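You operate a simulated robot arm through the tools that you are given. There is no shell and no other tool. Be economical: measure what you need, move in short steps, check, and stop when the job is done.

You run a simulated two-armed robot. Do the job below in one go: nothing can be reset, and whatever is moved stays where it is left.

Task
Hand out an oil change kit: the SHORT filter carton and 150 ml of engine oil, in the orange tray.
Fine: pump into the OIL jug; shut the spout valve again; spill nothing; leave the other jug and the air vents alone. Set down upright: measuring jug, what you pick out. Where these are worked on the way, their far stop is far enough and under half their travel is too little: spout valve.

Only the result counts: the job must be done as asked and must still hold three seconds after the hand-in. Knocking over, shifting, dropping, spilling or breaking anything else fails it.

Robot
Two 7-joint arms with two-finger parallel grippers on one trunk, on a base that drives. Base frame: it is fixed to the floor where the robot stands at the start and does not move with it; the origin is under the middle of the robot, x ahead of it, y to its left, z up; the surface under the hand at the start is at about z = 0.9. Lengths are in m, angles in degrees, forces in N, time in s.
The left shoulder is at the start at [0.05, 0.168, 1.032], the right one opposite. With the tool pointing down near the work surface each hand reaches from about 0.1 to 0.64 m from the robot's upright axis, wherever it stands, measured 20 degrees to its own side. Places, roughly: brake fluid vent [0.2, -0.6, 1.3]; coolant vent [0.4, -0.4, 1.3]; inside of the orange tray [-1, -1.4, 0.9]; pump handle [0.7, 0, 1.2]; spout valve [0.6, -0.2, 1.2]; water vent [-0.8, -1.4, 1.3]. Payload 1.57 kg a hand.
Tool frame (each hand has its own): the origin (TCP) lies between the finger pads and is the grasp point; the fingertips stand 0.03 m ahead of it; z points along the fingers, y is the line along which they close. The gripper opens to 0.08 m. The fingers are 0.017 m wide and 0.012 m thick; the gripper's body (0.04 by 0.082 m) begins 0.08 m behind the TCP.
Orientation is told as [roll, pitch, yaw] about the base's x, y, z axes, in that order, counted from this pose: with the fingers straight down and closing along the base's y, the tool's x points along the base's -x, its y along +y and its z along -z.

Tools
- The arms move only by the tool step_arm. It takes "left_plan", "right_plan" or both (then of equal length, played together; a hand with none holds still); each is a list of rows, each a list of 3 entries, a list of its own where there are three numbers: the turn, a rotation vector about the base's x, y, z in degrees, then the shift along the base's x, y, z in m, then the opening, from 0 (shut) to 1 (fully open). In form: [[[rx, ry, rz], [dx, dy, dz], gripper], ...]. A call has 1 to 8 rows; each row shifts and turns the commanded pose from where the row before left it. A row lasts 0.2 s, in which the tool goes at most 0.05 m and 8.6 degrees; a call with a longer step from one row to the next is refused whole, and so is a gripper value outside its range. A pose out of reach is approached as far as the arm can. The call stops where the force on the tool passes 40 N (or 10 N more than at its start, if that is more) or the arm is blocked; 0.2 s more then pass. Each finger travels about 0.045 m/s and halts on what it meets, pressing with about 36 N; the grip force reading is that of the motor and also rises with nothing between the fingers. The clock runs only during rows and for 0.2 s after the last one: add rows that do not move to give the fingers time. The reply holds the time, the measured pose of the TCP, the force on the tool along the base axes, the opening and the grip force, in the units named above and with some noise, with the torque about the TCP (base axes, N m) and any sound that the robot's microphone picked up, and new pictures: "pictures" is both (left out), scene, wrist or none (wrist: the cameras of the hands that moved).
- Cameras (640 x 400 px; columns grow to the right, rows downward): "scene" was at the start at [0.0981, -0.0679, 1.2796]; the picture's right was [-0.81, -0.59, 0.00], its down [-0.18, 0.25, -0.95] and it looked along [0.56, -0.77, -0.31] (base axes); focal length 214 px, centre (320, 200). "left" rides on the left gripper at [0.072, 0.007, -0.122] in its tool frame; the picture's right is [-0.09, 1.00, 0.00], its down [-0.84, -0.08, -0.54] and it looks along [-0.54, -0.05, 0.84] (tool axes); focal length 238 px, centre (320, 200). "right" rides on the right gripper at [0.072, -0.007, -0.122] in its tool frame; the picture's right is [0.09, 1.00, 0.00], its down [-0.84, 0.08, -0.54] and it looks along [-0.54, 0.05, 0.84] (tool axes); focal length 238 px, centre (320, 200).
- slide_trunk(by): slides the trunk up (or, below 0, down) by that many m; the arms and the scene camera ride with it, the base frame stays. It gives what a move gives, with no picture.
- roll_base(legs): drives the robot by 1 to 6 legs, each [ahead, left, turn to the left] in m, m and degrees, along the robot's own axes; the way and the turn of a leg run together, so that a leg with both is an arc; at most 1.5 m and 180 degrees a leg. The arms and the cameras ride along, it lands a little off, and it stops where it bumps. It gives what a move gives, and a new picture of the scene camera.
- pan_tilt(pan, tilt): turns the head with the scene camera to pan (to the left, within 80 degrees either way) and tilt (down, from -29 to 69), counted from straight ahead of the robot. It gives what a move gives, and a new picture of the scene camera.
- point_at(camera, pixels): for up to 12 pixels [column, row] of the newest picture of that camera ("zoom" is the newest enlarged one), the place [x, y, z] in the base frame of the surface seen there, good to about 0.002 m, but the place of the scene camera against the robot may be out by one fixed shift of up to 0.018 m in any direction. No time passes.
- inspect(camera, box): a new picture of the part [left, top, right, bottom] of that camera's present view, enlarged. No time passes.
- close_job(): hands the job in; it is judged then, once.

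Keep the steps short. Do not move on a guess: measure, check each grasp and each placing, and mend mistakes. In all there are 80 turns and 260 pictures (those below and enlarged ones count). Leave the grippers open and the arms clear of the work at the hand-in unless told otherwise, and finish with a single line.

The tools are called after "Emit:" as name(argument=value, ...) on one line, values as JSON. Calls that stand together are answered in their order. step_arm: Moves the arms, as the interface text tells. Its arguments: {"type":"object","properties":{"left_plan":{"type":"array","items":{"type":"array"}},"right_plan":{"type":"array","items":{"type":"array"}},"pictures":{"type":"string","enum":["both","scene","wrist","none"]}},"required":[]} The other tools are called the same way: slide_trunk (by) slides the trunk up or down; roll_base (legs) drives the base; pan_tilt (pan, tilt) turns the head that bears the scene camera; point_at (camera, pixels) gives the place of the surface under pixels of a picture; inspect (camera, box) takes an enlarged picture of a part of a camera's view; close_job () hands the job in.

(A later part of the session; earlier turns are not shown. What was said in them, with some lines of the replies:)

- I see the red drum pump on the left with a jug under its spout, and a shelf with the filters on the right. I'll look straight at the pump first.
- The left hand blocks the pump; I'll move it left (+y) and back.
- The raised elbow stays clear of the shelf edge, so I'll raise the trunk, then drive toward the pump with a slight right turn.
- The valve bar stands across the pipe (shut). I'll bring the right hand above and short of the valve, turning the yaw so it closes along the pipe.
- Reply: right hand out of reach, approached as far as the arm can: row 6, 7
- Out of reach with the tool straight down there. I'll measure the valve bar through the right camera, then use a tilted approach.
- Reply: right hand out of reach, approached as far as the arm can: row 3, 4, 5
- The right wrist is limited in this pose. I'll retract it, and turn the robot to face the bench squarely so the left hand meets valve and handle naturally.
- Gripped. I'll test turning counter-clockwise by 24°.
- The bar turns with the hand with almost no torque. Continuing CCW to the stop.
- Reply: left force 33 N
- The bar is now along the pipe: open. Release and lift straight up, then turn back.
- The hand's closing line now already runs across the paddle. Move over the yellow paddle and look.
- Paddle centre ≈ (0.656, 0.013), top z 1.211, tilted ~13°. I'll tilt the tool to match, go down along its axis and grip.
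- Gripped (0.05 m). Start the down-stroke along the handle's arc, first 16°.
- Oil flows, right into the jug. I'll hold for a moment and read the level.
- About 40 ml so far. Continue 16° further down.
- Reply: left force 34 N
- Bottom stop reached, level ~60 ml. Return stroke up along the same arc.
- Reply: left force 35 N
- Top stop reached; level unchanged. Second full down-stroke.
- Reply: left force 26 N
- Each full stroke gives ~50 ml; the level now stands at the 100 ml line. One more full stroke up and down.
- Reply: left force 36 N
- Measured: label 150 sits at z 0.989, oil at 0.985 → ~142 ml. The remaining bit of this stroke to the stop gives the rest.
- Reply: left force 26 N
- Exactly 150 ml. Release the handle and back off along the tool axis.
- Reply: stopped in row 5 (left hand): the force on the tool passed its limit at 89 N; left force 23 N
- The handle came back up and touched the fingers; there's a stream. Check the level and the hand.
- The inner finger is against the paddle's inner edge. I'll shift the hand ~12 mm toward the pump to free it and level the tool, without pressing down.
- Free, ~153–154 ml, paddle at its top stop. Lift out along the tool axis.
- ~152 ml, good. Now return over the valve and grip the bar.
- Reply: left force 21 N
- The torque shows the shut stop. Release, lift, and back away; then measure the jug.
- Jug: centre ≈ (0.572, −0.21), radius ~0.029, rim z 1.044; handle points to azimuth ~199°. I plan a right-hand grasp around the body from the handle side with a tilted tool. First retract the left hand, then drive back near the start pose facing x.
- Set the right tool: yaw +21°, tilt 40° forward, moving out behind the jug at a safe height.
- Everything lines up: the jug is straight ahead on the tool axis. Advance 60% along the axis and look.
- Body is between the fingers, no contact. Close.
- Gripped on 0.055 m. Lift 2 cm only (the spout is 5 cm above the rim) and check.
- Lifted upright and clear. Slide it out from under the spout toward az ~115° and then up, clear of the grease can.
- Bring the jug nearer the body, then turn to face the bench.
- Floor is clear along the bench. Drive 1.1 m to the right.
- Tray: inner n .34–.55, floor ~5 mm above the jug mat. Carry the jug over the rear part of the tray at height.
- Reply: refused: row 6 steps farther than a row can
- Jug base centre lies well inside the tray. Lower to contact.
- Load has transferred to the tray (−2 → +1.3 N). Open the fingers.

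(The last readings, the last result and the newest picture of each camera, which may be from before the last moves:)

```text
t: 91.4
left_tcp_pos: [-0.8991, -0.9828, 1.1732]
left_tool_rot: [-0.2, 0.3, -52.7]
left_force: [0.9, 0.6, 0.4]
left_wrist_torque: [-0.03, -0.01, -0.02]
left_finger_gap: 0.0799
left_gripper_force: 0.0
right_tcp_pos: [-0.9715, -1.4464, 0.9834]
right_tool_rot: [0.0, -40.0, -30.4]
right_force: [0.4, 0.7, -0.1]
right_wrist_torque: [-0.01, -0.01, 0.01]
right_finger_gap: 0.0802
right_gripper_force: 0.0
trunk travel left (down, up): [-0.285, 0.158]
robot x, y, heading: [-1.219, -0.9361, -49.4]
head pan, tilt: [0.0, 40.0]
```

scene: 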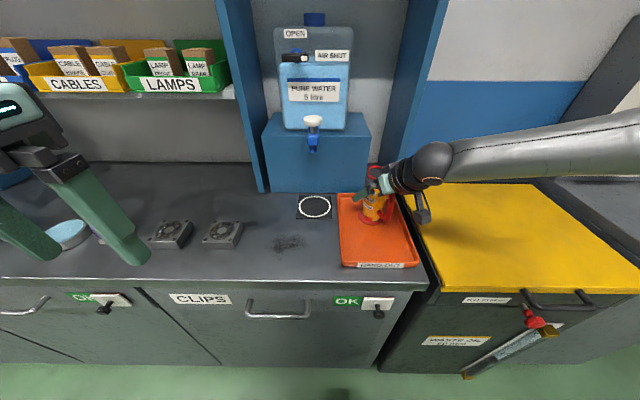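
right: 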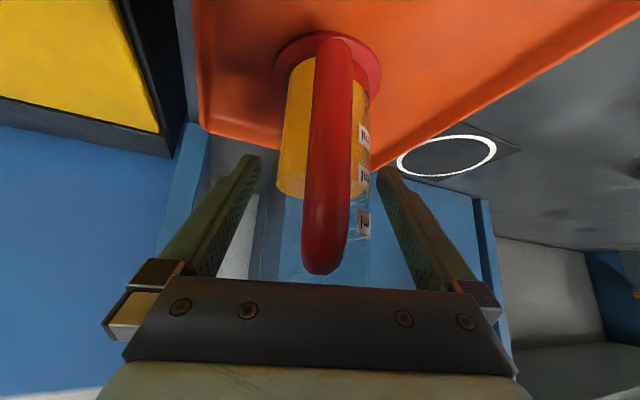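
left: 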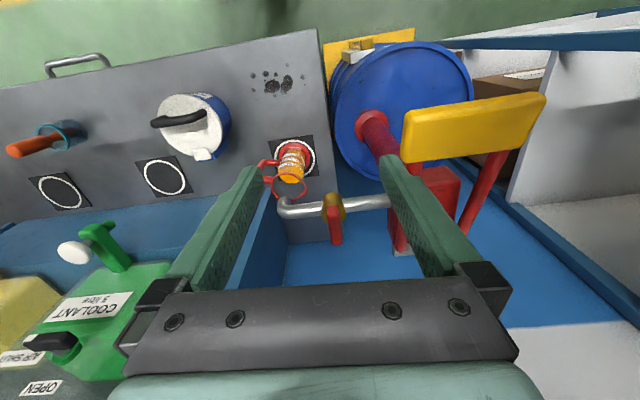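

Emit:
step_arm(right_plan=[[[0, 0, 0], [-0.0166, 0.0098, 0.023], 1], [[0, 0, 0], [-0.0222, 0.013, 0.0306], 1], [[0, 0, 0], [-0.0222, 0.013, 0.0306], 1], [[0, 0, 0], [-0.0222, 0.013, 0.0306], 1], [[0, 0, 0], [-0.0222, 0.013, 0.0306], 1], [[0, 0, 0], [-0.0222, 0.013, 0.0306], 1]], pictures="scene")

Emit:
inspect(camera="scene", box=[320, 150, 440, 280])

```text
t: 92.8
left_tcp_pos: [-0.8971, -0.9822, 1.1716]
left_tool_rot: [-0.1, 0.1, -52.7]
left_force: [0.2, 0.8, 0.3]
left_wrist_torque: [0.0, 0.02, 0.02]
left_finger_gap: 0.08
left_gripper_force: 0.0
right_tcp_pos: [-1.1005, -1.3705, 1.1593]
right_tool_rot: [0.0, -40.1, -30.5]
right_force: [0.1, -1.0, -0.2]
right_wrist_torque: [0.02, 0.01, 0.02]
right_finger_gap: 0.0802
right_gripper_force: 0.0
trunk travel left (down, up): [-0.285, 0.158]
robot x, y, heading: [-1.2264, -0.9339, -49.5]
head pan, tilt: [0.0, 40.0]
```

scene: 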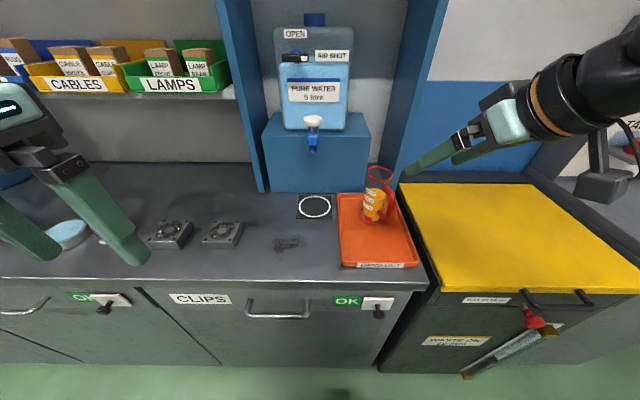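

```text
3.08 times, centred on (380, 215) of scene
```

zoom: 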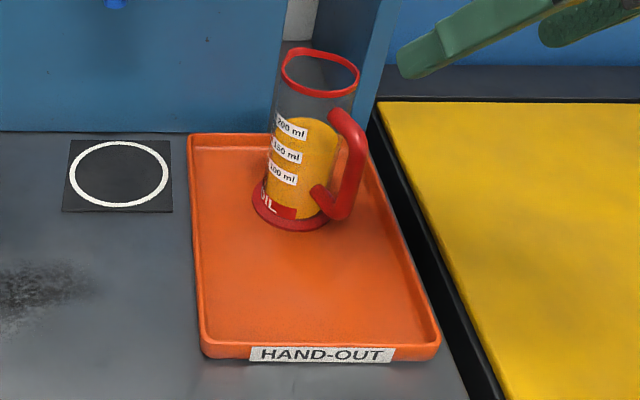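

Jug stands upright in the tray. Next the carton: raise the trunk, pull the right hand in, drive left to the filter bin.

Emit:
step_arm(right_plan=[[[0, 0, -6.5], [-0.025, 0.03, 0], 1], [[0, 0, -6.5], [-0.025, 0.03, 0], 1], [[0, 0, -6.3], [-0.015, 0.02, 0], 1]], pictures="none")

Emit:
slide_trunk(by=0.15)

Emit:
roll_base(legs=[[0.03, 1.07, 0]])

Emit:
pan_tilt(pan=-12, tilt=15)

```text
t: 93.6
left_tcp_pos: [-0.8955, -0.9822, 1.1711]
left_tool_rot: [-0.2, 0.0, -52.7]
left_force: [0.3, -0.5, -0.2]
left_wrist_torque: [-0.02, -0.03, 0.0]
left_finger_gap: 0.0798
left_gripper_force: 0.1
right_tcp_pos: [-1.1646, -1.2905, 1.1579]
right_tool_rot: [0.0, -40.0, -49.9]
right_force: [0.1, 0.2, -0.4]
right_wrist_torque: [0.0, 0.04, 0.01]
right_finger_gap: 0.0801
right_gripper_force: 0.1
trunk travel left (down, up): [-0.285, 0.158]
robot x, y, heading: [-1.2259, -0.9347, -49.4]
head pan, tilt: [0.0, 40.0]
```

```text
t: 95.4
left_tcp_pos: [-0.8966, -0.9832, 1.322]
left_tool_rot: [-0.2, 0.2, -52.8]
left_force: [0.0, -0.6, -0.8]
left_wrist_torque: [0.02, 0.02, 0.01]
left_finger_gap: 0.08
left_gripper_force: 0.1
right_tcp_pos: [-1.1651, -1.2912, 1.3081]
right_tool_rot: [0.0, -40.0, -49.7]
right_force: [0.3, -0.3, 0.1]
right_wrist_torque: [0.01, 0.0, -0.02]
right_finger_gap: 0.08
right_gripper_force: 0.1
trunk travel left (down, up): [-0.435, 0.008]
robot x, y, heading: [-1.2208, -0.933, -49.5]
head pan, tilt: [0.0, 40.0]
```

```text
t: 104.9
left_tcp_pos: [-0.0717, -0.323, 1.3229]
left_tool_rot: [-0.2, 0.3, -52.8]
left_force: [0.4, -0.1, -0.3]
left_wrist_torque: [-0.02, -0.02, -0.04]
left_finger_gap: 0.0798
left_gripper_force: 0.0
right_tcp_pos: [-0.34, -0.6303, 1.3078]
right_tool_rot: [0.0, -40.1, -49.8]
right_force: [-0.7, 0.3, -0.3]
right_wrist_torque: [0.01, 0.0, 0.0]
right_finger_gap: 0.0799
right_gripper_force: 0.0
trunk travel left (down, up): [-0.435, 0.008]
robot x, y, heading: [-0.3976, -0.2721, -49.5]
head pan, tilt: [0.0, 40.0]
```

scene: 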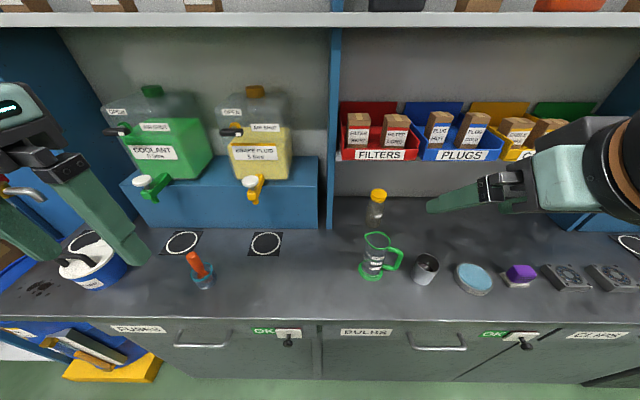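

```text
t: 105.8
left_tcp_pos: [-0.0723, -0.3211, 1.3223]
left_tool_rot: [-0.2, 0.1, -52.9]
left_force: [-0.5, 0.8, -0.8]
left_wrist_torque: [0.02, 0.01, -0.03]
left_finger_gap: 0.0798
left_gripper_force: 0.0
right_tcp_pos: [-0.3396, -0.6295, 1.3092]
right_tool_rot: [-0.1, -40.0, -49.9]
right_force: [-0.6, -0.6, -0.4]
right_wrist_torque: [0.01, 0.01, 0.0]
right_finger_gap: 0.08
right_gripper_force: 0.2
trunk travel left (down, up): [-0.435, 0.008]
robot x, y, heading: [-0.3964, -0.2729, -49.5]
head pan, tilt: [-12.0, 15.0]
```

scene: 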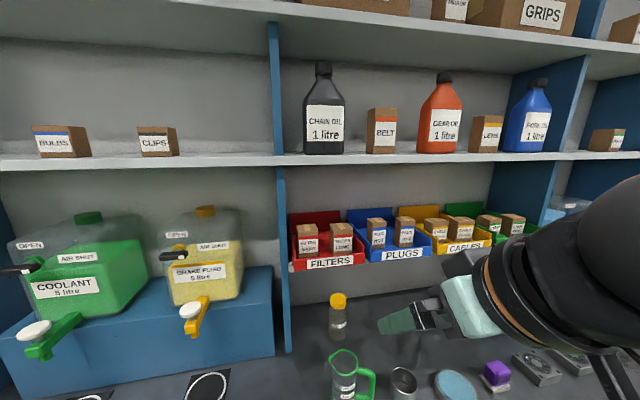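

Emit:
inspect(camera="scene", box=[280, 200, 380, 275])

Emit:
point_at(camera="zoom", pixels=[[110, 150], [180, 155], [235, 160], [320, 150], [400, 150], [450, 160], [210, 210], [400, 200], [100, 350], [540, 330], [50, 240], [265, 270]])

```text
5.33 times, centred on (330, 238) of scene
```

zoom: 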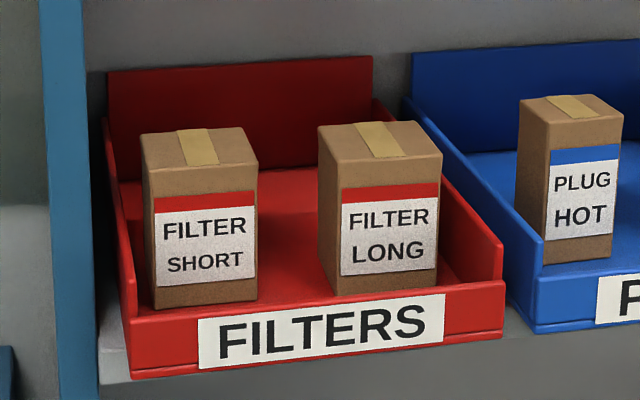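

```text
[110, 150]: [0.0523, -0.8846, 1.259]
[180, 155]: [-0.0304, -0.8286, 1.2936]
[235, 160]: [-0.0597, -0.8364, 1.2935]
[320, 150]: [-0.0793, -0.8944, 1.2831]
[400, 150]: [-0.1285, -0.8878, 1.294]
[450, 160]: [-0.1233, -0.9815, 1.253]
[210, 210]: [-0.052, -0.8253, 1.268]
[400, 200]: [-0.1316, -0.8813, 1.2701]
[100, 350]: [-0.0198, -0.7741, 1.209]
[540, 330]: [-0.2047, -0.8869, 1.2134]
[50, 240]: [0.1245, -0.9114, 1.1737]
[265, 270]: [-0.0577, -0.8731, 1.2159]
```

Emit:
point_at(camera="zoom", pixels=[[150, 166], [253, 161], [146, 136], [238, 130], [155, 300], [250, 295], [120, 250], [150, 225], [325, 160], [125, 300], [140, 325], [255, 230]])

```text
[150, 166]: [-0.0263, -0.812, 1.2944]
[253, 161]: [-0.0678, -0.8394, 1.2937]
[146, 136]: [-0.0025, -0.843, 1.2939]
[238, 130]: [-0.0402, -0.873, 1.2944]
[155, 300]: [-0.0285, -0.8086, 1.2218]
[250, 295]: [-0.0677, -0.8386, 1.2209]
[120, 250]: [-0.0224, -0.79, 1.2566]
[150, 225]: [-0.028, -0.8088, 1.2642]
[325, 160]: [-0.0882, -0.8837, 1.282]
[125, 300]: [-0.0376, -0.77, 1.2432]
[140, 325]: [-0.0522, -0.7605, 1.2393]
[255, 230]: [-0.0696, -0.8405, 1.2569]
```

"FILTER SHORT" is the left carton, centre ≈ (−0.034, −0.850), top z ≈ 1.285. Tilt the right tool to 60° and move to a pre-grasp in front of it.

Emit:
step_arm(right_plan=[[[-5.1, -4.3, 0], [0.0338, -0.0192, 0.003], 1], [[-5.1, -4.3, 0], [0.0338, -0.0192, 0.003], 1], [[-5.1, -4.3, 0], [0.0338, -0.0192, 0.003], 0.85], [[0, 0, 0], [0.0338, -0.0192, 0.003], 0.85], [[0, 0, 0], [0.0338, -0.0192, 0.003], 0.85], [[0, 0, 0], [0.0338, -0.0192, 0.003], 0.85]])

```text
t: 107.2
left_tcp_pos: [-0.0715, -0.3222, 1.3222]
left_tool_rot: [-0.2, 0.4, -52.8]
left_force: [-0.3, 0.0, 0.8]
left_wrist_torque: [0.03, 0.03, -0.02]
left_finger_gap: 0.08
left_gripper_force: 0.0
right_tcp_pos: [-0.1358, -0.7474, 1.3221]
right_tool_rot: [-0.1, -60.0, -49.8]
right_force: [0.7, 0.7, -0.2]
right_wrist_torque: [0.01, 0.02, -0.03]
right_finger_gap: 0.0679
right_gripper_force: 0.1
trunk travel left (down, up): [-0.435, 0.008]
robot x, y, heading: [-0.3954, -0.2714, -49.7]
head pan, tilt: [-12.0, 15.0]
```

scene: 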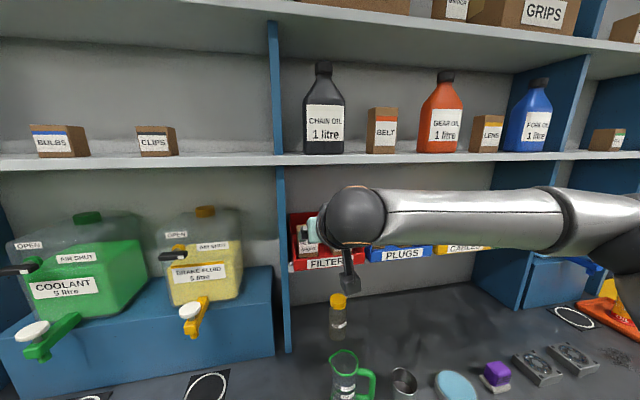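
right: 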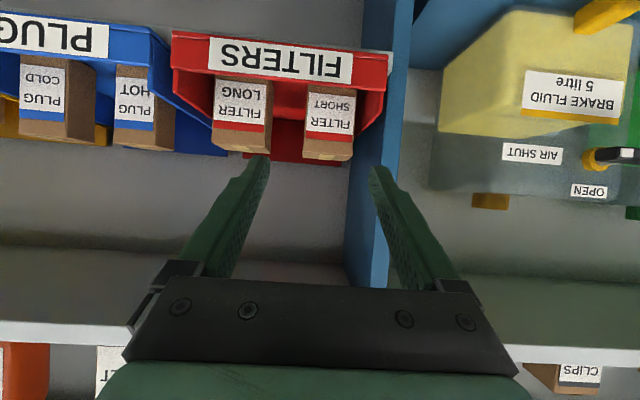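

Emit:
point_at(camera="right", pixels=[[308, 137], [351, 139], [310, 92], [352, 94], [330, 150], [308, 155], [349, 156], [375, 110], [385, 60], [372, 160], [383, 90], [270, 130]])

Emit:
inspect(camera="right", box=[260, 20, 420, 180])

```text
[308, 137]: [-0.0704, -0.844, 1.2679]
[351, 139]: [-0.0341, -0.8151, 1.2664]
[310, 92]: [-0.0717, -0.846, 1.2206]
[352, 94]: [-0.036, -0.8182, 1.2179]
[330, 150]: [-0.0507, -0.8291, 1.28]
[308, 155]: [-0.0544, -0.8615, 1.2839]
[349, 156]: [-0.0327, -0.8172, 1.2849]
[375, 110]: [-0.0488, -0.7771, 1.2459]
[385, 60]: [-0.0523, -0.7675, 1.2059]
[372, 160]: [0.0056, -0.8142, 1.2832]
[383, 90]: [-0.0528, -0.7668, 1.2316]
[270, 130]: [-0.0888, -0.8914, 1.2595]
```

```text
2.50 times, centred on (340, 100) of right
```

zoom: 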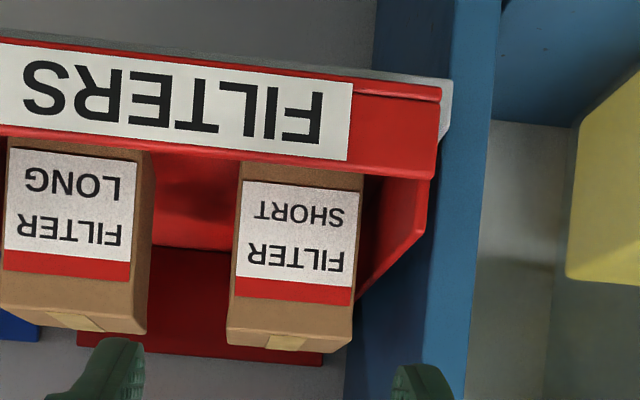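

Precise numbers: carton front centre (−0.052, −0.830), width 0.05, 3 cm to the panel. Narrow the opening to 0.062 and advance along the axis.

Emit:
step_arm(right_plan=[[[0, 0, 0], [0.0321, -0.0201, 0.005], 0.775], [[0, 0, 0], [0, 0, 0], 0.775], [[0, 0, 0], [0.0205, -0.0249, -0.0187], 0.775]])

Emit:
point_at(camera="right", pixels=[[320, 200]])

```text
t: 108.0
left_tcp_pos: [-0.0719, -0.3236, 1.3218]
left_tool_rot: [-0.2, 0.2, -52.7]
left_force: [0.4, 0.4, -0.6]
left_wrist_torque: [0.01, 0.01, 0.01]
left_finger_gap: 0.0802
left_gripper_force: 0.1
right_tcp_pos: [-0.1224, -0.7739, 1.3137]
right_tool_rot: [-0.1, -60.0, -49.8]
right_force: [0.5, -0.8, 0.1]
right_wrist_torque: [0.06, 0.01, -0.02]
right_finger_gap: 0.0623
right_gripper_force: 0.0
right hand out of reach, approached as far as the arm can: row 1, 3
trunk travel left (down, up): [-0.435, 0.008]
robot x, y, heading: [-0.3996, -0.2736, -49.7]
head pan, tilt: [-12.0, 15.0]
```

scene: 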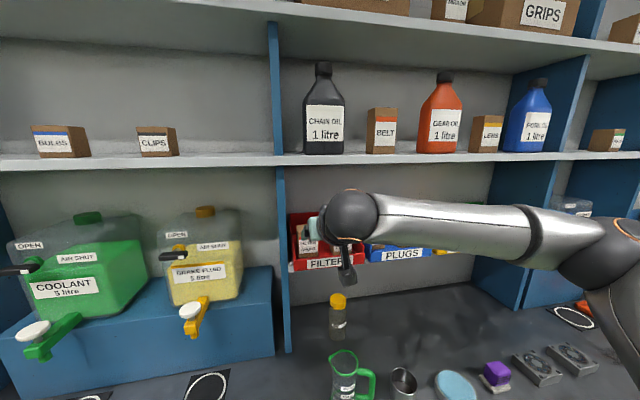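
right: 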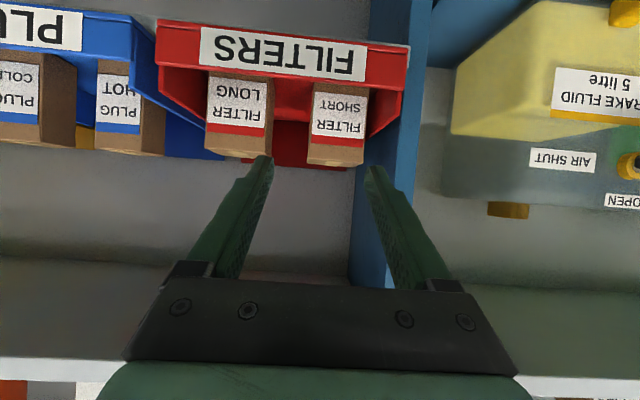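

```text
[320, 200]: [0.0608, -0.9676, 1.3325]
```

Just out of reach; pull the hand back and reposition the base 5 cm ahead and 10 cm left.

Emit:
step_arm(right_plan=[[[0, 0, 0], [-0.0254, 0.0308, 0], 0.775], [[0, 0, 0], [-0.0254, 0.0308, 0], 0.775], [[0, 0, 0], [-0.0254, 0.0308, 0], 0.775]], pictures="none")

Emit:
roll_base(legs=[[0, 0.1, 0], [0.045, 0, 0]])

```text
t: 108.8
left_tcp_pos: [-0.0731, -0.3205, 1.3237]
left_tool_rot: [-0.3, 0.1, -52.8]
left_force: [0.7, 0.1, 0.1]
left_wrist_torque: [-0.05, -0.02, 0.0]
left_finger_gap: 0.0802
left_gripper_force: 0.1
right_tcp_pos: [-0.1988, -0.6775, 1.3132]
right_tool_rot: [0.1, -60.0, -50.0]
right_force: [-0.4, 0.5, 0.8]
right_wrist_torque: [-0.02, -0.04, 0.03]
right_finger_gap: 0.0619
right_gripper_force: 0.2
trunk travel left (down, up): [-0.435, 0.008]
robot x, y, heading: [-0.3965, -0.2747, -49.8]
head pan, tilt: [-12.0, 15.0]
```

```text
t: 110.9
left_tcp_pos: [0.0324, -0.2919, 1.3213]
left_tool_rot: [-0.2, 0.2, -52.8]
left_force: [0.1, -1.5, 0.7]
left_wrist_torque: [-0.01, 0.02, 0.0]
left_finger_gap: 0.08
left_gripper_force: 0.1
right_tcp_pos: [-0.0932, -0.6487, 1.3135]
right_tool_rot: [0.0, -60.0, -49.8]
right_force: [-0.3, -0.5, 0.0]
right_wrist_torque: [-0.03, -0.01, 0.0]
right_finger_gap: 0.062
right_gripper_force: 0.0
trunk travel left (down, up): [-0.435, 0.008]
robot x, y, heading: [-0.2924, -0.2433, -49.7]
head pan, tilt: [-12.0, 15.0]
```

scene: 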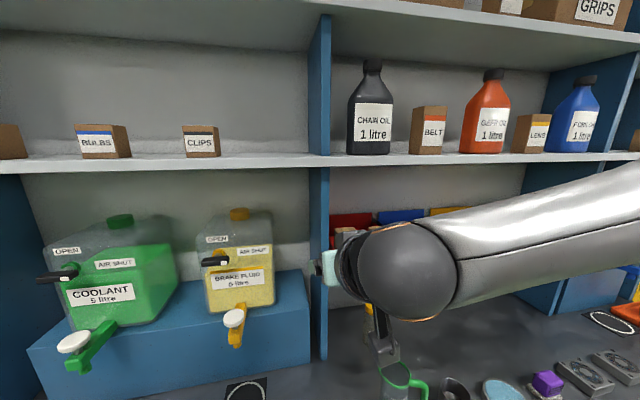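

Emit:
step_arm(right_plan=[[[0, 0, 0], [-0.0323, -0.0267, 0.005], 0.775], [[0, 0, 0], [-0.0323, -0.0267, 0.005], 0.775], [[0, 0, 0], [0.027, -0.0327, 0.002], 0.775], [[0, 0, 0], [0.027, -0.0327, 0.002], 0.775]], pictures="wrist")

Emit:
point_at(camera="right", pixels=[[308, 145], [340, 145], [320, 130], [330, 120], [350, 140], [300, 140], [360, 150]])

```text
t: 111.9
left_tcp_pos: [0.0312, -0.292, 1.3235]
left_tool_rot: [-0.3, 0.2, -52.8]
left_force: [0.5, -0.6, -1.1]
left_wrist_torque: [0.0, 0.01, 0.0]
left_finger_gap: 0.0802
left_gripper_force: 0.0
right_tcp_pos: [-0.105, -0.7667, 1.3286]
right_tool_rot: [0.0, -60.1, -49.8]
right_force: [-0.3, 0.0, -0.2]
right_wrist_torque: [-0.02, 0.02, 0.0]
right_finger_gap: 0.0619
right_gripper_force: 0.0
trunk travel left (down, up): [-0.435, 0.008]
robot x, y, heading: [-0.2937, -0.2399, -50.1]
head pan, tilt: [-12.0, 15.0]
```

right: 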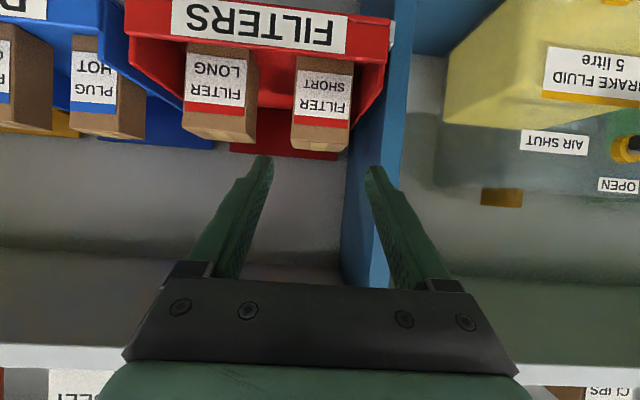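

```text
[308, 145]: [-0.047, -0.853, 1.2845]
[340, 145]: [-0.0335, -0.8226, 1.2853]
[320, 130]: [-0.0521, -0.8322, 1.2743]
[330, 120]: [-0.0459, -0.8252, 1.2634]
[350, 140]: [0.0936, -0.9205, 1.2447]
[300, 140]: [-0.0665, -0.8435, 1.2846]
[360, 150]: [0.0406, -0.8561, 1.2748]
```

Good, aligned and in reach. Advance two thirds.

Emit:
step_arm(right_plan=[[[0, 0, 0], [0.0205, -0.0249, -0.0187], 0.775], [[0, 0, 0], [0.0205, -0.0249, -0.0187], 0.775]], pictures="wrist")

```text
t: 112.5
left_tcp_pos: [0.0304, -0.2925, 1.3226]
left_tool_rot: [-0.2, 0.2, -52.9]
left_force: [-0.6, -0.8, 0.3]
left_wrist_torque: [-0.01, -0.03, -0.04]
left_finger_gap: 0.0799
left_gripper_force: 0.1
right_tcp_pos: [-0.0637, -0.817, 1.2914]
right_tool_rot: [0.0, -60.1, -49.9]
right_force: [1.3, -0.4, 0.5]
right_wrist_torque: [0.04, 0.01, 0.0]
right_finger_gap: 0.0619
right_gripper_force: 0.1
trunk travel left (down, up): [-0.435, 0.008]
robot x, y, heading: [-0.2956, -0.2396, -49.6]
head pan, tilt: [-12.0, 15.0]
5 turns are left
```

right: 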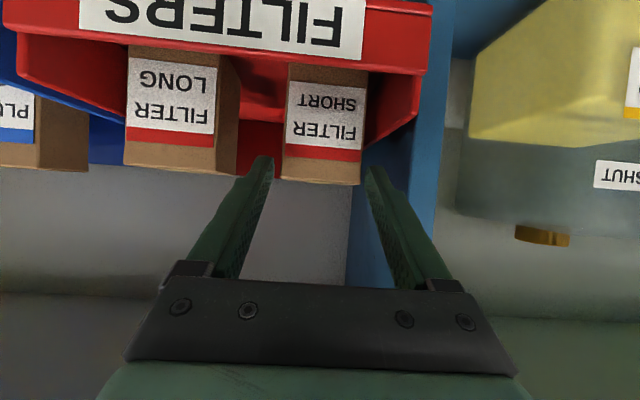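

Only a few turns remain, so I'll chain safe calls: finish the advance and close, then lift 6 cm and draw the carton out of the bin.

Emit:
step_arm(right_plan=[[[0, 0, 0], [0.0205, -0.0249, -0.0187], 0.775], [[0, 0, 0], [0, 0, 0], 0], [[0, 0, 0], [0, 0, 0], 0], [[0, 0, 0], [0, 0, 0], 0]], pictures="wrist")

Emit:
step_arm(right_plan=[[[0, 0, 0], [0, 0, 0.02], 0], [[0, 0, 0], [0, 0, 0.02], 0], [[0, 0, 0], [0, 0, 0.02], 0], [[0, 0, 0], [-0.0254, 0.0308, 0], 0], [[0, 0, 0], [-0.0254, 0.0308, 0], 0], [[0, 0, 0], [-0.0254, 0.0308, 0], 0], [[0, 0, 0], [-0.0254, 0.0308, 0], 0], [[0, 0, 0], [-0.0254, 0.0308, 0], 0]], pictures="both")

Emit:
point_at(camera="right", pixels=[[300, 150], [320, 150], [340, 150], [320, 130], [320, 110], [320, 90], [320, 70], [320, 50], [290, 100], [350, 100]])

```text
t: 113.5
left_tcp_pos: [0.0317, -0.2914, 1.3225]
left_tool_rot: [-0.1, 0.0, -52.8]
left_force: [0.0, -0.5, -0.4]
left_wrist_torque: [0.01, -0.01, 0.04]
left_finger_gap: 0.0799
left_gripper_force: 0.1
right_tcp_pos: [-0.0426, -0.8416, 1.2728]
right_tool_rot: [-0.1, -60.0, -49.9]
right_force: [0.7, -0.4, 0.4]
right_wrist_torque: [0.04, -0.11, -0.01]
right_finger_gap: 0.0556
right_gripper_force: 35.8
trunk travel left (down, up): [-0.435, 0.008]
robot x, y, heading: [-0.2925, -0.2421, -49.7]
head pan, tilt: [-12.0, 15.0]
```

right: 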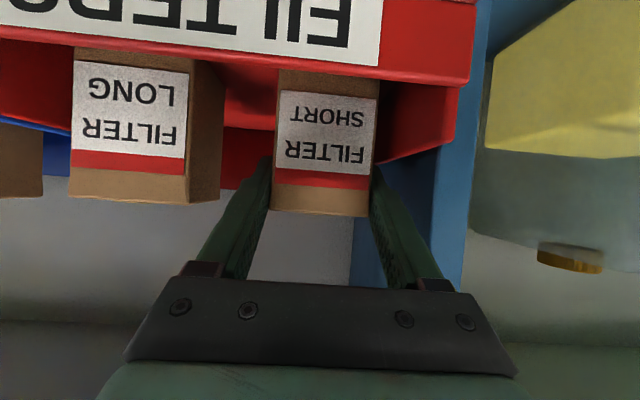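

```text
t: 115.3
left_tcp_pos: [0.031, -0.2927, 1.3225]
left_tool_rot: [-0.2, 0.1, -52.8]
left_force: [-0.3, 0.4, 0.1]
left_wrist_torque: [-0.02, -0.01, -0.02]
left_finger_gap: 0.08
left_gripper_force: 0.1
right_tcp_pos: [-0.1711, -0.6864, 1.3333]
right_tool_rot: [0.1, -60.2, -49.9]
right_force: [0.0, 0.3, -1.4]
right_wrist_torque: [0.01, 0.01, 0.03]
right_finger_gap: 0.0558
right_gripper_force: 35.9
trunk travel left (down, up): [-0.435, 0.008]
robot x, y, heading: [-0.2945, -0.2446, -49.7]
head pan, tilt: [-12.0, 15.0]
```

scene: 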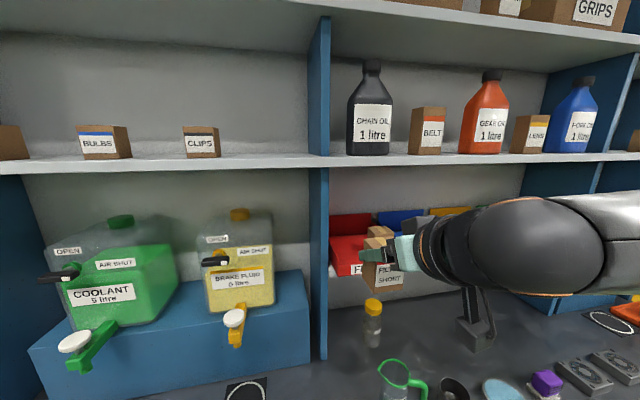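
right: 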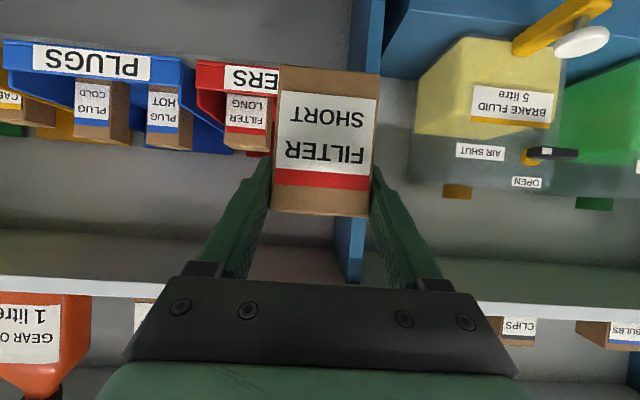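

```text
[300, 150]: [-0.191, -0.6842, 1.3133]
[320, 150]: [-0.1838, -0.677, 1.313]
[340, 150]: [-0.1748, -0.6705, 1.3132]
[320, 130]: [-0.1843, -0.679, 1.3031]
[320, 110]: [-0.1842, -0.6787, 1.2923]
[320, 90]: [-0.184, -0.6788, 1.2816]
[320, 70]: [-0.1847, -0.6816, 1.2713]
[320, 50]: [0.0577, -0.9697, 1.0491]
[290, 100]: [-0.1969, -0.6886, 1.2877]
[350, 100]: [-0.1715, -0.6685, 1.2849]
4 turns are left
```

SHORT carton is firmly held, bottom 0.065 below the TCP. Back off 4 cm, drive right to the tray, lower the trunk partly (carton still above the jug rim) and look.

Emit:
roll_base(legs=[[-0.04, 0, 0], [0, -1.061, 0]])

Emit:
slide_trunk(by=-0.2)

Emit:
step_arm(right_plan=[[[0, 0, 0], [0, 0, 0], 0]], pictures="wrist")

Emit:
pan_tilt(pan=-8, tilt=45)

Emit:
inspect(camera="scene", box=[260, 100, 480, 300])

Emit:
point_at(camera="right", pixels=[[290, 190], [325, 190], [355, 190], [280, 75], [325, 72], [370, 75], [240, 60], [400, 60], [320, 20], [250, 20], [390, 20], [325, 205]])

Emit:
point_at(camera="scene", pixels=[[300, 200], [320, 200], [340, 200], [360, 200], [300, 220], [320, 220], [340, 220], [360, 220], [300, 240], [320, 240], [340, 240], [360, 240]])

```text
t: 125.5
left_tcp_pos: [-0.8257, -0.9591, 1.3232]
left_tool_rot: [-0.2, 0.2, -53.6]
left_force: [-0.6, 0.4, 0.0]
left_wrist_torque: [0.0, -0.01, -0.01]
left_finger_gap: 0.0798
left_gripper_force: 0.0
right_tcp_pos: [-1.0329, -1.3541, 1.3333]
right_tool_rot: [0.0, -60.0, -50.6]
right_force: [-0.3, -0.1, -1.6]
right_wrist_torque: [0.03, 0.02, 0.0]
right_finger_gap: 0.0558
right_gripper_force: 36.2
trunk travel left (down, up): [-0.435, 0.008]
robot x, y, heading: [-1.1514, -0.9062, -50.8]
head pan, tilt: [-12.0, 15.0]
```

scene: 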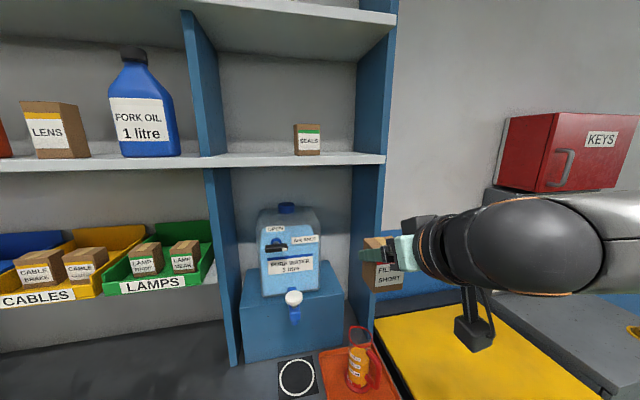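

```text
t: 127.7
left_tcp_pos: [-0.8261, -0.9609, 1.1225]
left_tool_rot: [-0.2, 0.1, -53.6]
left_force: [0.3, -0.8, 0.5]
left_wrist_torque: [0.03, -0.01, 0.01]
left_finger_gap: 0.0801
left_gripper_force: 0.0
right_tcp_pos: [-1.0327, -1.3541, 1.1335]
right_tool_rot: [0.0, -60.0, -50.6]
right_force: [0.7, -0.3, -1.8]
right_wrist_torque: [-0.01, 0.04, 0.04]
right_finger_gap: 0.0556
right_gripper_force: 36.1
trunk travel left (down, up): [-0.235, 0.208]
robot x, y, heading: [-1.1494, -0.9026, -50.4]
head pan, tilt: [-12.0, 15.0]
```

```text
t: 128.1
left_tcp_pos: [-0.8258, -0.9599, 1.1232]
left_tool_rot: [-0.2, 0.2, -53.7]
left_force: [0.4, 0.1, -0.4]
left_wrist_torque: [0.0, 0.03, 0.0]
left_finger_gap: 0.0798
left_gripper_force: 0.1
right_tcp_pos: [-1.0323, -1.3549, 1.1341]
right_tool_rot: [0.0, -60.0, -50.6]
right_force: [-0.2, 0.3, -2.4]
right_wrist_torque: [0.03, -0.01, -0.01]
right_finger_gap: 0.0556
right_gripper_force: 36.0
trunk travel left (down, up): [-0.235, 0.208]
robot x, y, heading: [-1.1508, -0.9031, -50.6]
head pan, tilt: [-12.0, 15.0]
```

right: 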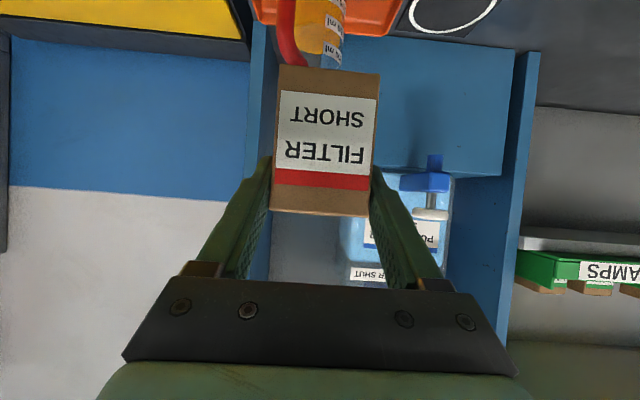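

```text
t: 129.1
left_tcp_pos: [-0.8255, -0.9603, 1.1224]
left_tool_rot: [-0.3, 0.1, -53.6]
left_force: [0.2, 0.2, -0.5]
left_wrist_torque: [0.04, 0.01, 0.0]
left_finger_gap: 0.0801
left_gripper_force: 0.0
right_tcp_pos: [-1.033, -1.3536, 1.1333]
right_tool_rot: [0.0, -60.0, -50.6]
right_force: [0.3, 0.6, -2.3]
right_wrist_torque: [0.02, -0.01, -0.01]
right_finger_gap: 0.0556
right_gripper_force: 36.3
trunk travel left (down, up): [-0.235, 0.208]
robot x, y, heading: [-1.1544, -0.9061, -50.4]
head pan, tilt: [-8.0, 45.0]
```

scene: 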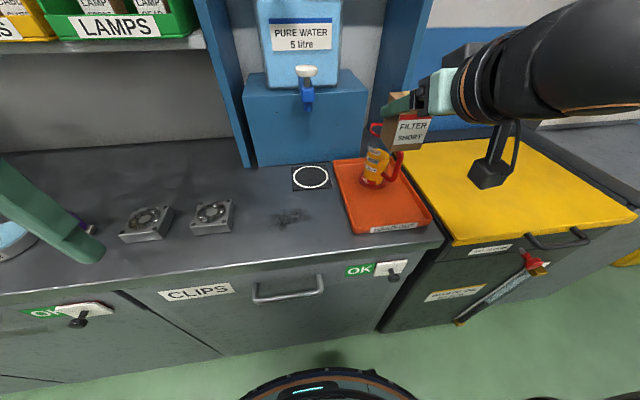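

```text
2.00 times, centred on (370, 200) of scene
```

zoom: 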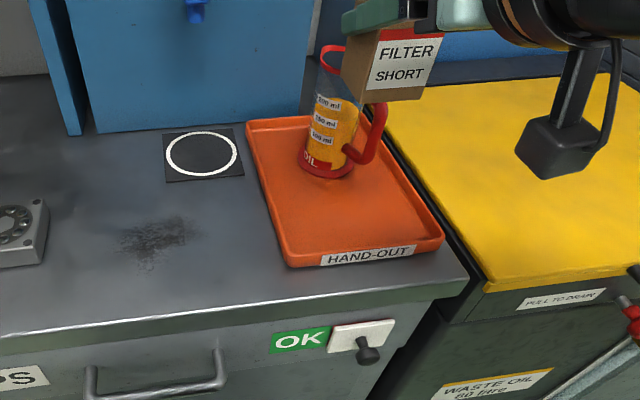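

```text
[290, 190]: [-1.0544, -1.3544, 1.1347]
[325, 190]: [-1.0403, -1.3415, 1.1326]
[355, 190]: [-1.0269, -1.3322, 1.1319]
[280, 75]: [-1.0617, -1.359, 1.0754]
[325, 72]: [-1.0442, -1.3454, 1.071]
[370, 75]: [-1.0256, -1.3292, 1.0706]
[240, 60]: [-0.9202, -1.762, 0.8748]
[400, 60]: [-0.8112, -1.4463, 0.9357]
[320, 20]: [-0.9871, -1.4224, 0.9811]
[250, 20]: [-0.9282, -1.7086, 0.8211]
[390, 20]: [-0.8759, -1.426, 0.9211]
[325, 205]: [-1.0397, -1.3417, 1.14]
```

```text
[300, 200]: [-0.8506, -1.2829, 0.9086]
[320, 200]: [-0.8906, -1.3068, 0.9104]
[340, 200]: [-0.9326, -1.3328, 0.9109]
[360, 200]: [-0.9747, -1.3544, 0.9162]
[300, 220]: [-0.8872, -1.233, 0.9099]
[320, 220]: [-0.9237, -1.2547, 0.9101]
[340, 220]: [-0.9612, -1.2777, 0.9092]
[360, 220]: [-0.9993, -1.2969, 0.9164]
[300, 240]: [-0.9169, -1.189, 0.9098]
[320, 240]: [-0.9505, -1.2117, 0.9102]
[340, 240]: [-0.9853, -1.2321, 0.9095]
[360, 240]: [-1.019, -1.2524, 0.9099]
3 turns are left
```

Shift the carton 2 cm left/slightly front (centre n≈0.385, u≈−1.638, clear of jug and walls) and lower it to the tray floor, then check.

Emit:
step_arm(right_plan=[[[0, 0, 0], [0.0111, 0.0196, 0], 0], [[0, 0, 0], [0, 0, -0.04], 0], [[0, 0, 0], [0, 0, -0.04], 0], [[0, 0, 0], [0, 0, -0.04], 0], [[0, 0, 0], [0, 0, -0.03], 0], [[0, 0, 0], [0, 0, -0.009], 0], [[0, 0, 0], [0, 0, -0.002], 0]], pictures="both")

Emit:
inspect(camera="scene", box=[310, 130, 470, 250])

Emit:
point_at(camera="right", pixels=[[280, 75], [325, 72], [370, 75], [240, 60], [400, 60], [320, 40], [250, 30], [390, 30], [325, 62], [260, 75], [385, 75], [325, 205]])

```text
t: 130.7
left_tcp_pos: [-0.8252, -0.9603, 1.1222]
left_tool_rot: [-0.2, 0.2, -53.5]
left_force: [-0.1, 0.0, -0.7]
left_wrist_torque: [-0.01, -0.01, -0.02]
left_finger_gap: 0.0801
left_gripper_force: 0.1
right_tcp_pos: [-0.9985, -1.3489, 0.9794]
right_tool_rot: [0.1, -60.0, -50.7]
right_force: [-0.2, 0.7, -1.2]
right_wrist_torque: [0.02, 0.0, 0.0]
right_finger_gap: 0.0559
right_gripper_force: 35.7
right hand out of reach, approached as far as the arm can: row 3, 4, 5
trunk travel left (down, up): [-0.235, 0.208]
robot x, y, heading: [-1.149, -0.905, -50.5]
head pan, tilt: [-8.0, 45.0]
```

scene: 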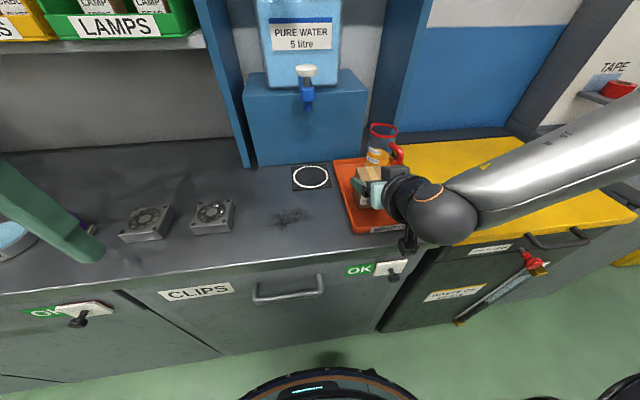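
right: 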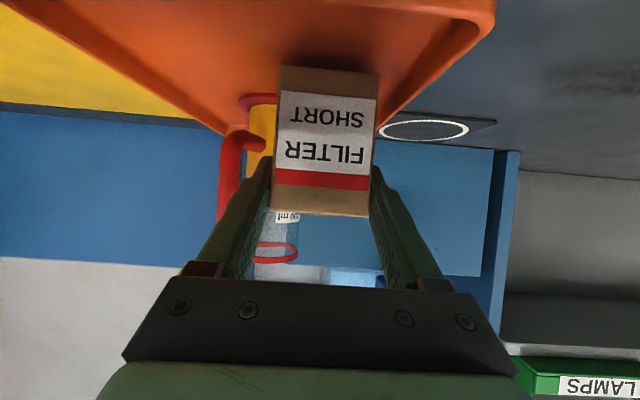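

```text
3.33 times, centred on (390, 190) of scene
```

zoom: 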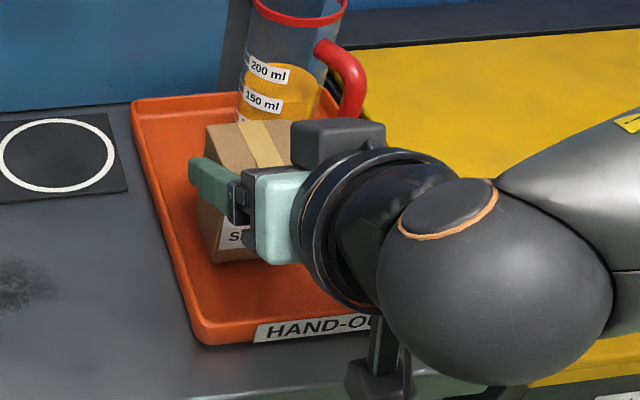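

```text
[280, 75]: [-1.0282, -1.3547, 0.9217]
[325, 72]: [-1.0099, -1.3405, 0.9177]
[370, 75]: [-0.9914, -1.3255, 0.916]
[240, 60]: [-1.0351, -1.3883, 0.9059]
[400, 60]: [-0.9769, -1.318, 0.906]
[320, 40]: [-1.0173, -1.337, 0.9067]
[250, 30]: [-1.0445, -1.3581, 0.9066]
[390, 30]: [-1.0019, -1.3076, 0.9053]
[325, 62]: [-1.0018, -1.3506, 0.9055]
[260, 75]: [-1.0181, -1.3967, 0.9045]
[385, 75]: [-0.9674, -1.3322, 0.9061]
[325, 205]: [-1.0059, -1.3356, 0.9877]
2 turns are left
```

Carton is upright, inside the tray, bottom ~9 mm above the floor and clear of the jug. Lower the last bit rigidly with the trunk, open slightly, rise straight up with the trunk, then back off and check.

Emit:
slide_trunk(by=-0.0095)

Emit:
step_arm(right_plan=[[[0, 0, 0], [0, 0, 0], 0.83], [[0, 0, 0], [0, 0, 0], 0.83], [[0, 0, 0], [0, 0, 0], 0.83], [[0, 0, 0], [0, 0, 0], 0.83]], pictures="both")

Emit:
slide_trunk(by=0.17)

Emit:
step_arm(right_plan=[[[0, 0, 0], [-0.015, 0.018, 0.02], 1], [[0, 0, 0], [-0.022, 0.0268, 0.02], 1], [[0, 0, 0], [-0.022, 0.0268, 0.01], 1], [[0, 0, 0], [0, 0, 0], 1]], pictures="both")

Emit:
pan_tilt(pan=-8, tilt=52)

Emit:
inspect(camera="scene", box=[290, 110, 470, 260])

```text
t: 131.2
left_tcp_pos: [-0.8252, -0.959, 1.113]
left_tool_rot: [-0.2, 0.1, -53.6]
left_force: [0.5, 0.7, -0.6]
left_wrist_torque: [0.02, 0.02, 0.01]
left_finger_gap: 0.0799
left_gripper_force: 0.1
right_tcp_pos: [-0.9975, -1.3483, 0.971]
right_tool_rot: [0.1, -60.1, -50.7]
right_force: [1.8, -0.5, 1.6]
right_wrist_torque: [0.04, -0.07, 0.0]
right_finger_gap: 0.056
right_gripper_force: 36.6
trunk travel left (down, up): [-0.226, 0.217]
robot x, y, heading: [-1.1514, -0.9038, -50.4]
head pan, tilt: [-8.0, 45.0]
```

```text
t: 132.2
left_tcp_pos: [-0.8257, -0.9604, 1.1143]
left_tool_rot: [-0.2, 0.2, -53.5]
left_force: [-0.1, -0.4, -0.8]
left_wrist_torque: [0.05, 0.01, 0.0]
left_finger_gap: 0.0802
left_gripper_force: 0.1
right_tcp_pos: [-0.9983, -1.3493, 0.9705]
right_tool_rot: [-0.1, -60.0, -50.6]
right_force: [0.4, -0.3, -0.7]
right_wrist_torque: [0.01, 0.0, -0.01]
right_finger_gap: 0.0662
right_gripper_force: 0.1
trunk travel left (down, up): [-0.226, 0.217]
robot x, y, heading: [-1.1487, -0.9042, -50.3]
head pan, tilt: [-8.0, 45.0]
```

scene: 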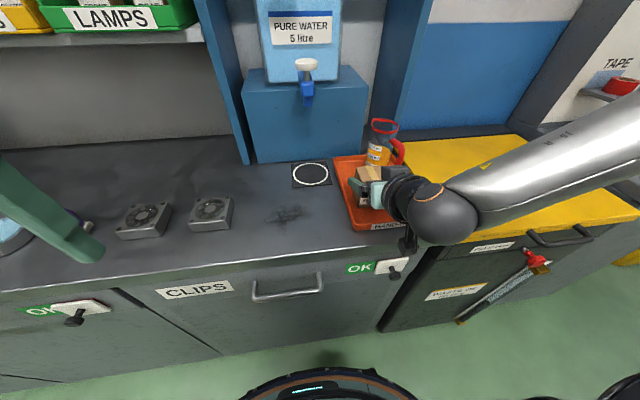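
right: 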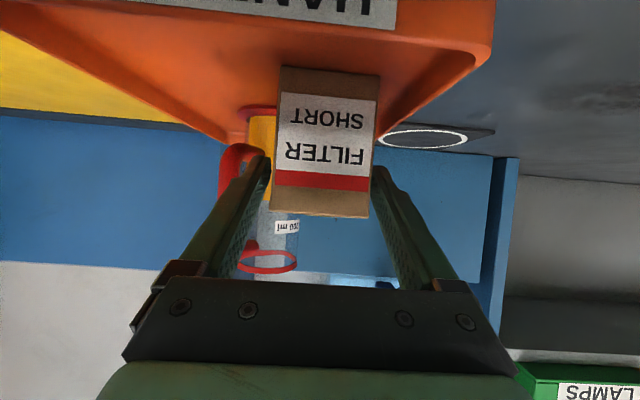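

```text
t: 134.2
left_tcp_pos: [-0.8256, -0.9606, 1.2816]
left_tool_rot: [-0.2, 0.1, -53.6]
left_force: [-0.1, -0.8, 0.4]
left_wrist_torque: [0.0, 0.0, 0.01]
left_finger_gap: 0.0801
left_gripper_force: 0.0
right_tcp_pos: [-0.9991, -1.3488, 1.1399]
right_tool_rot: [-0.1, -59.9, -50.6]
right_force: [-0.6, 0.3, 0.1]
right_wrist_torque: [-0.01, 0.0, 0.02]
right_finger_gap: 0.0665
right_gripper_force: 0.0
trunk travel left (down, up): [-0.396, 0.047]
robot x, y, heading: [-1.1491, -0.9061, -50.4]
head pan, tilt: [-8.0, 45.0]
```

```text
t: 135.2
left_tcp_pos: [-0.8254, -0.9604, 1.2829]
left_tool_rot: [-0.1, 0.2, -53.6]
left_force: [-0.2, -0.6, 0.2]
left_wrist_torque: [0.02, 0.01, 0.01]
left_finger_gap: 0.0798
left_gripper_force: 0.0
right_tcp_pos: [-0.9985, -1.3059, 1.2126]
right_tool_rot: [-0.1, -59.7, -50.8]
right_force: [0.2, 0.1, 0.5]
right_wrist_torque: [0.03, -0.03, -0.02]
right_finger_gap: 0.0801
right_gripper_force: 0.0
right hand out of reach, approached as far as the arm can: row 1, 2, 3
trunk travel left (down, up): [-0.396, 0.047]
robot x, y, heading: [-1.1468, -0.906, -50.5]
head pan, tilt: [-8.0, 45.0]
```

scene: 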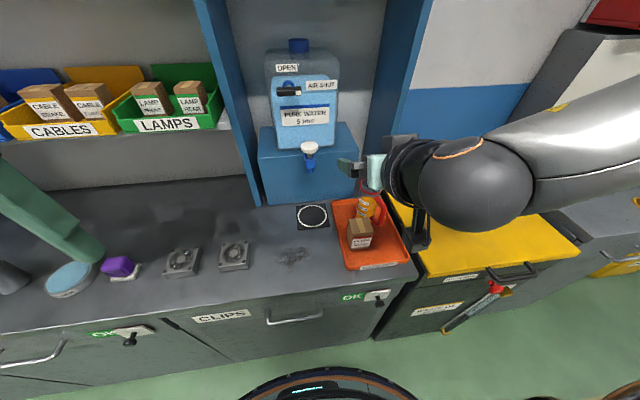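
right: 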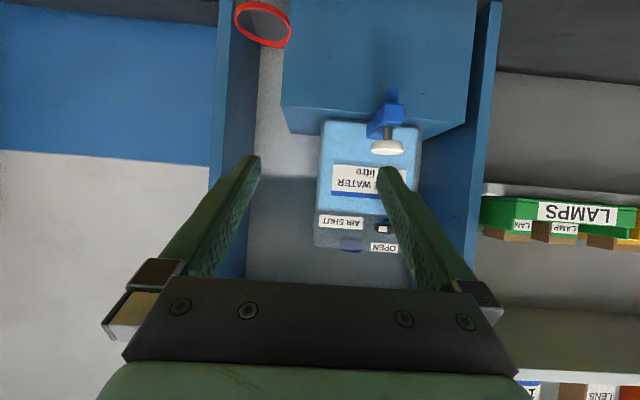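

```text
t: 135.8
left_tcp_pos: [-0.8244, -0.9591, 1.2824]
left_tool_rot: [-0.2, 0.1, -53.7]
left_force: [-0.5, 0.1, -0.1]
left_wrist_torque: [-0.01, 0.02, -0.02]
left_finger_gap: 0.08
left_gripper_force: 0.0
right_tcp_pos: [-0.9994, -1.3054, 1.213]
right_tool_rot: [-0.2, -59.8, -50.5]
right_force: [-0.2, -0.3, -0.6]
right_wrist_torque: [0.01, 0.02, -0.01]
right_finger_gap: 0.0799
right_gripper_force: 0.1
trunk travel left (down, up): [-0.396, 0.047]
robot x, y, heading: [-1.1526, -0.9056, -50.8]
head pan, tilt: [-8.0, 52.0]
```

scene: 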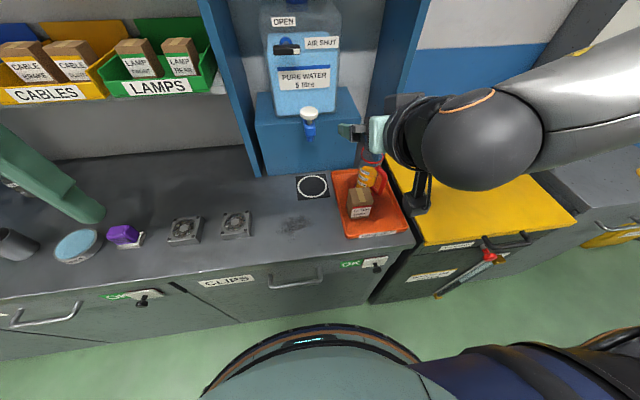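

```text
2.67 times, centred on (380, 185) of scene
1 turns are left
```

zoom: 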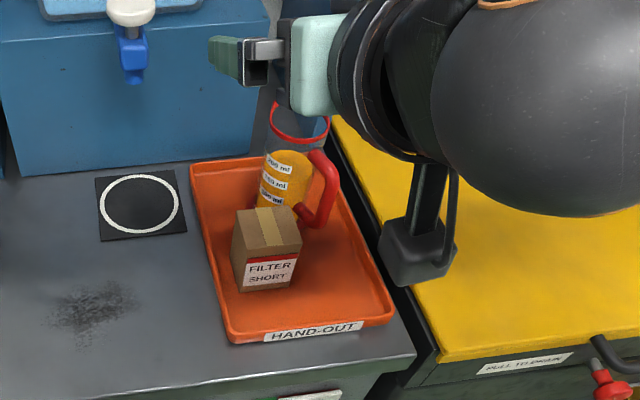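

The carton and the jug both stand upright in the tray. The grippers are open and clear, so I'm handing in.

Emit:
close_job()

```text
The job is handed in.
```

The SHORT filter carton and the OIL jug, holding about 152 ml by my reading against the 150 ml asked, stand upright in the orange tray; the spout valve is shut again, I saw no spill, and I did not touch the other jug or the air vents.
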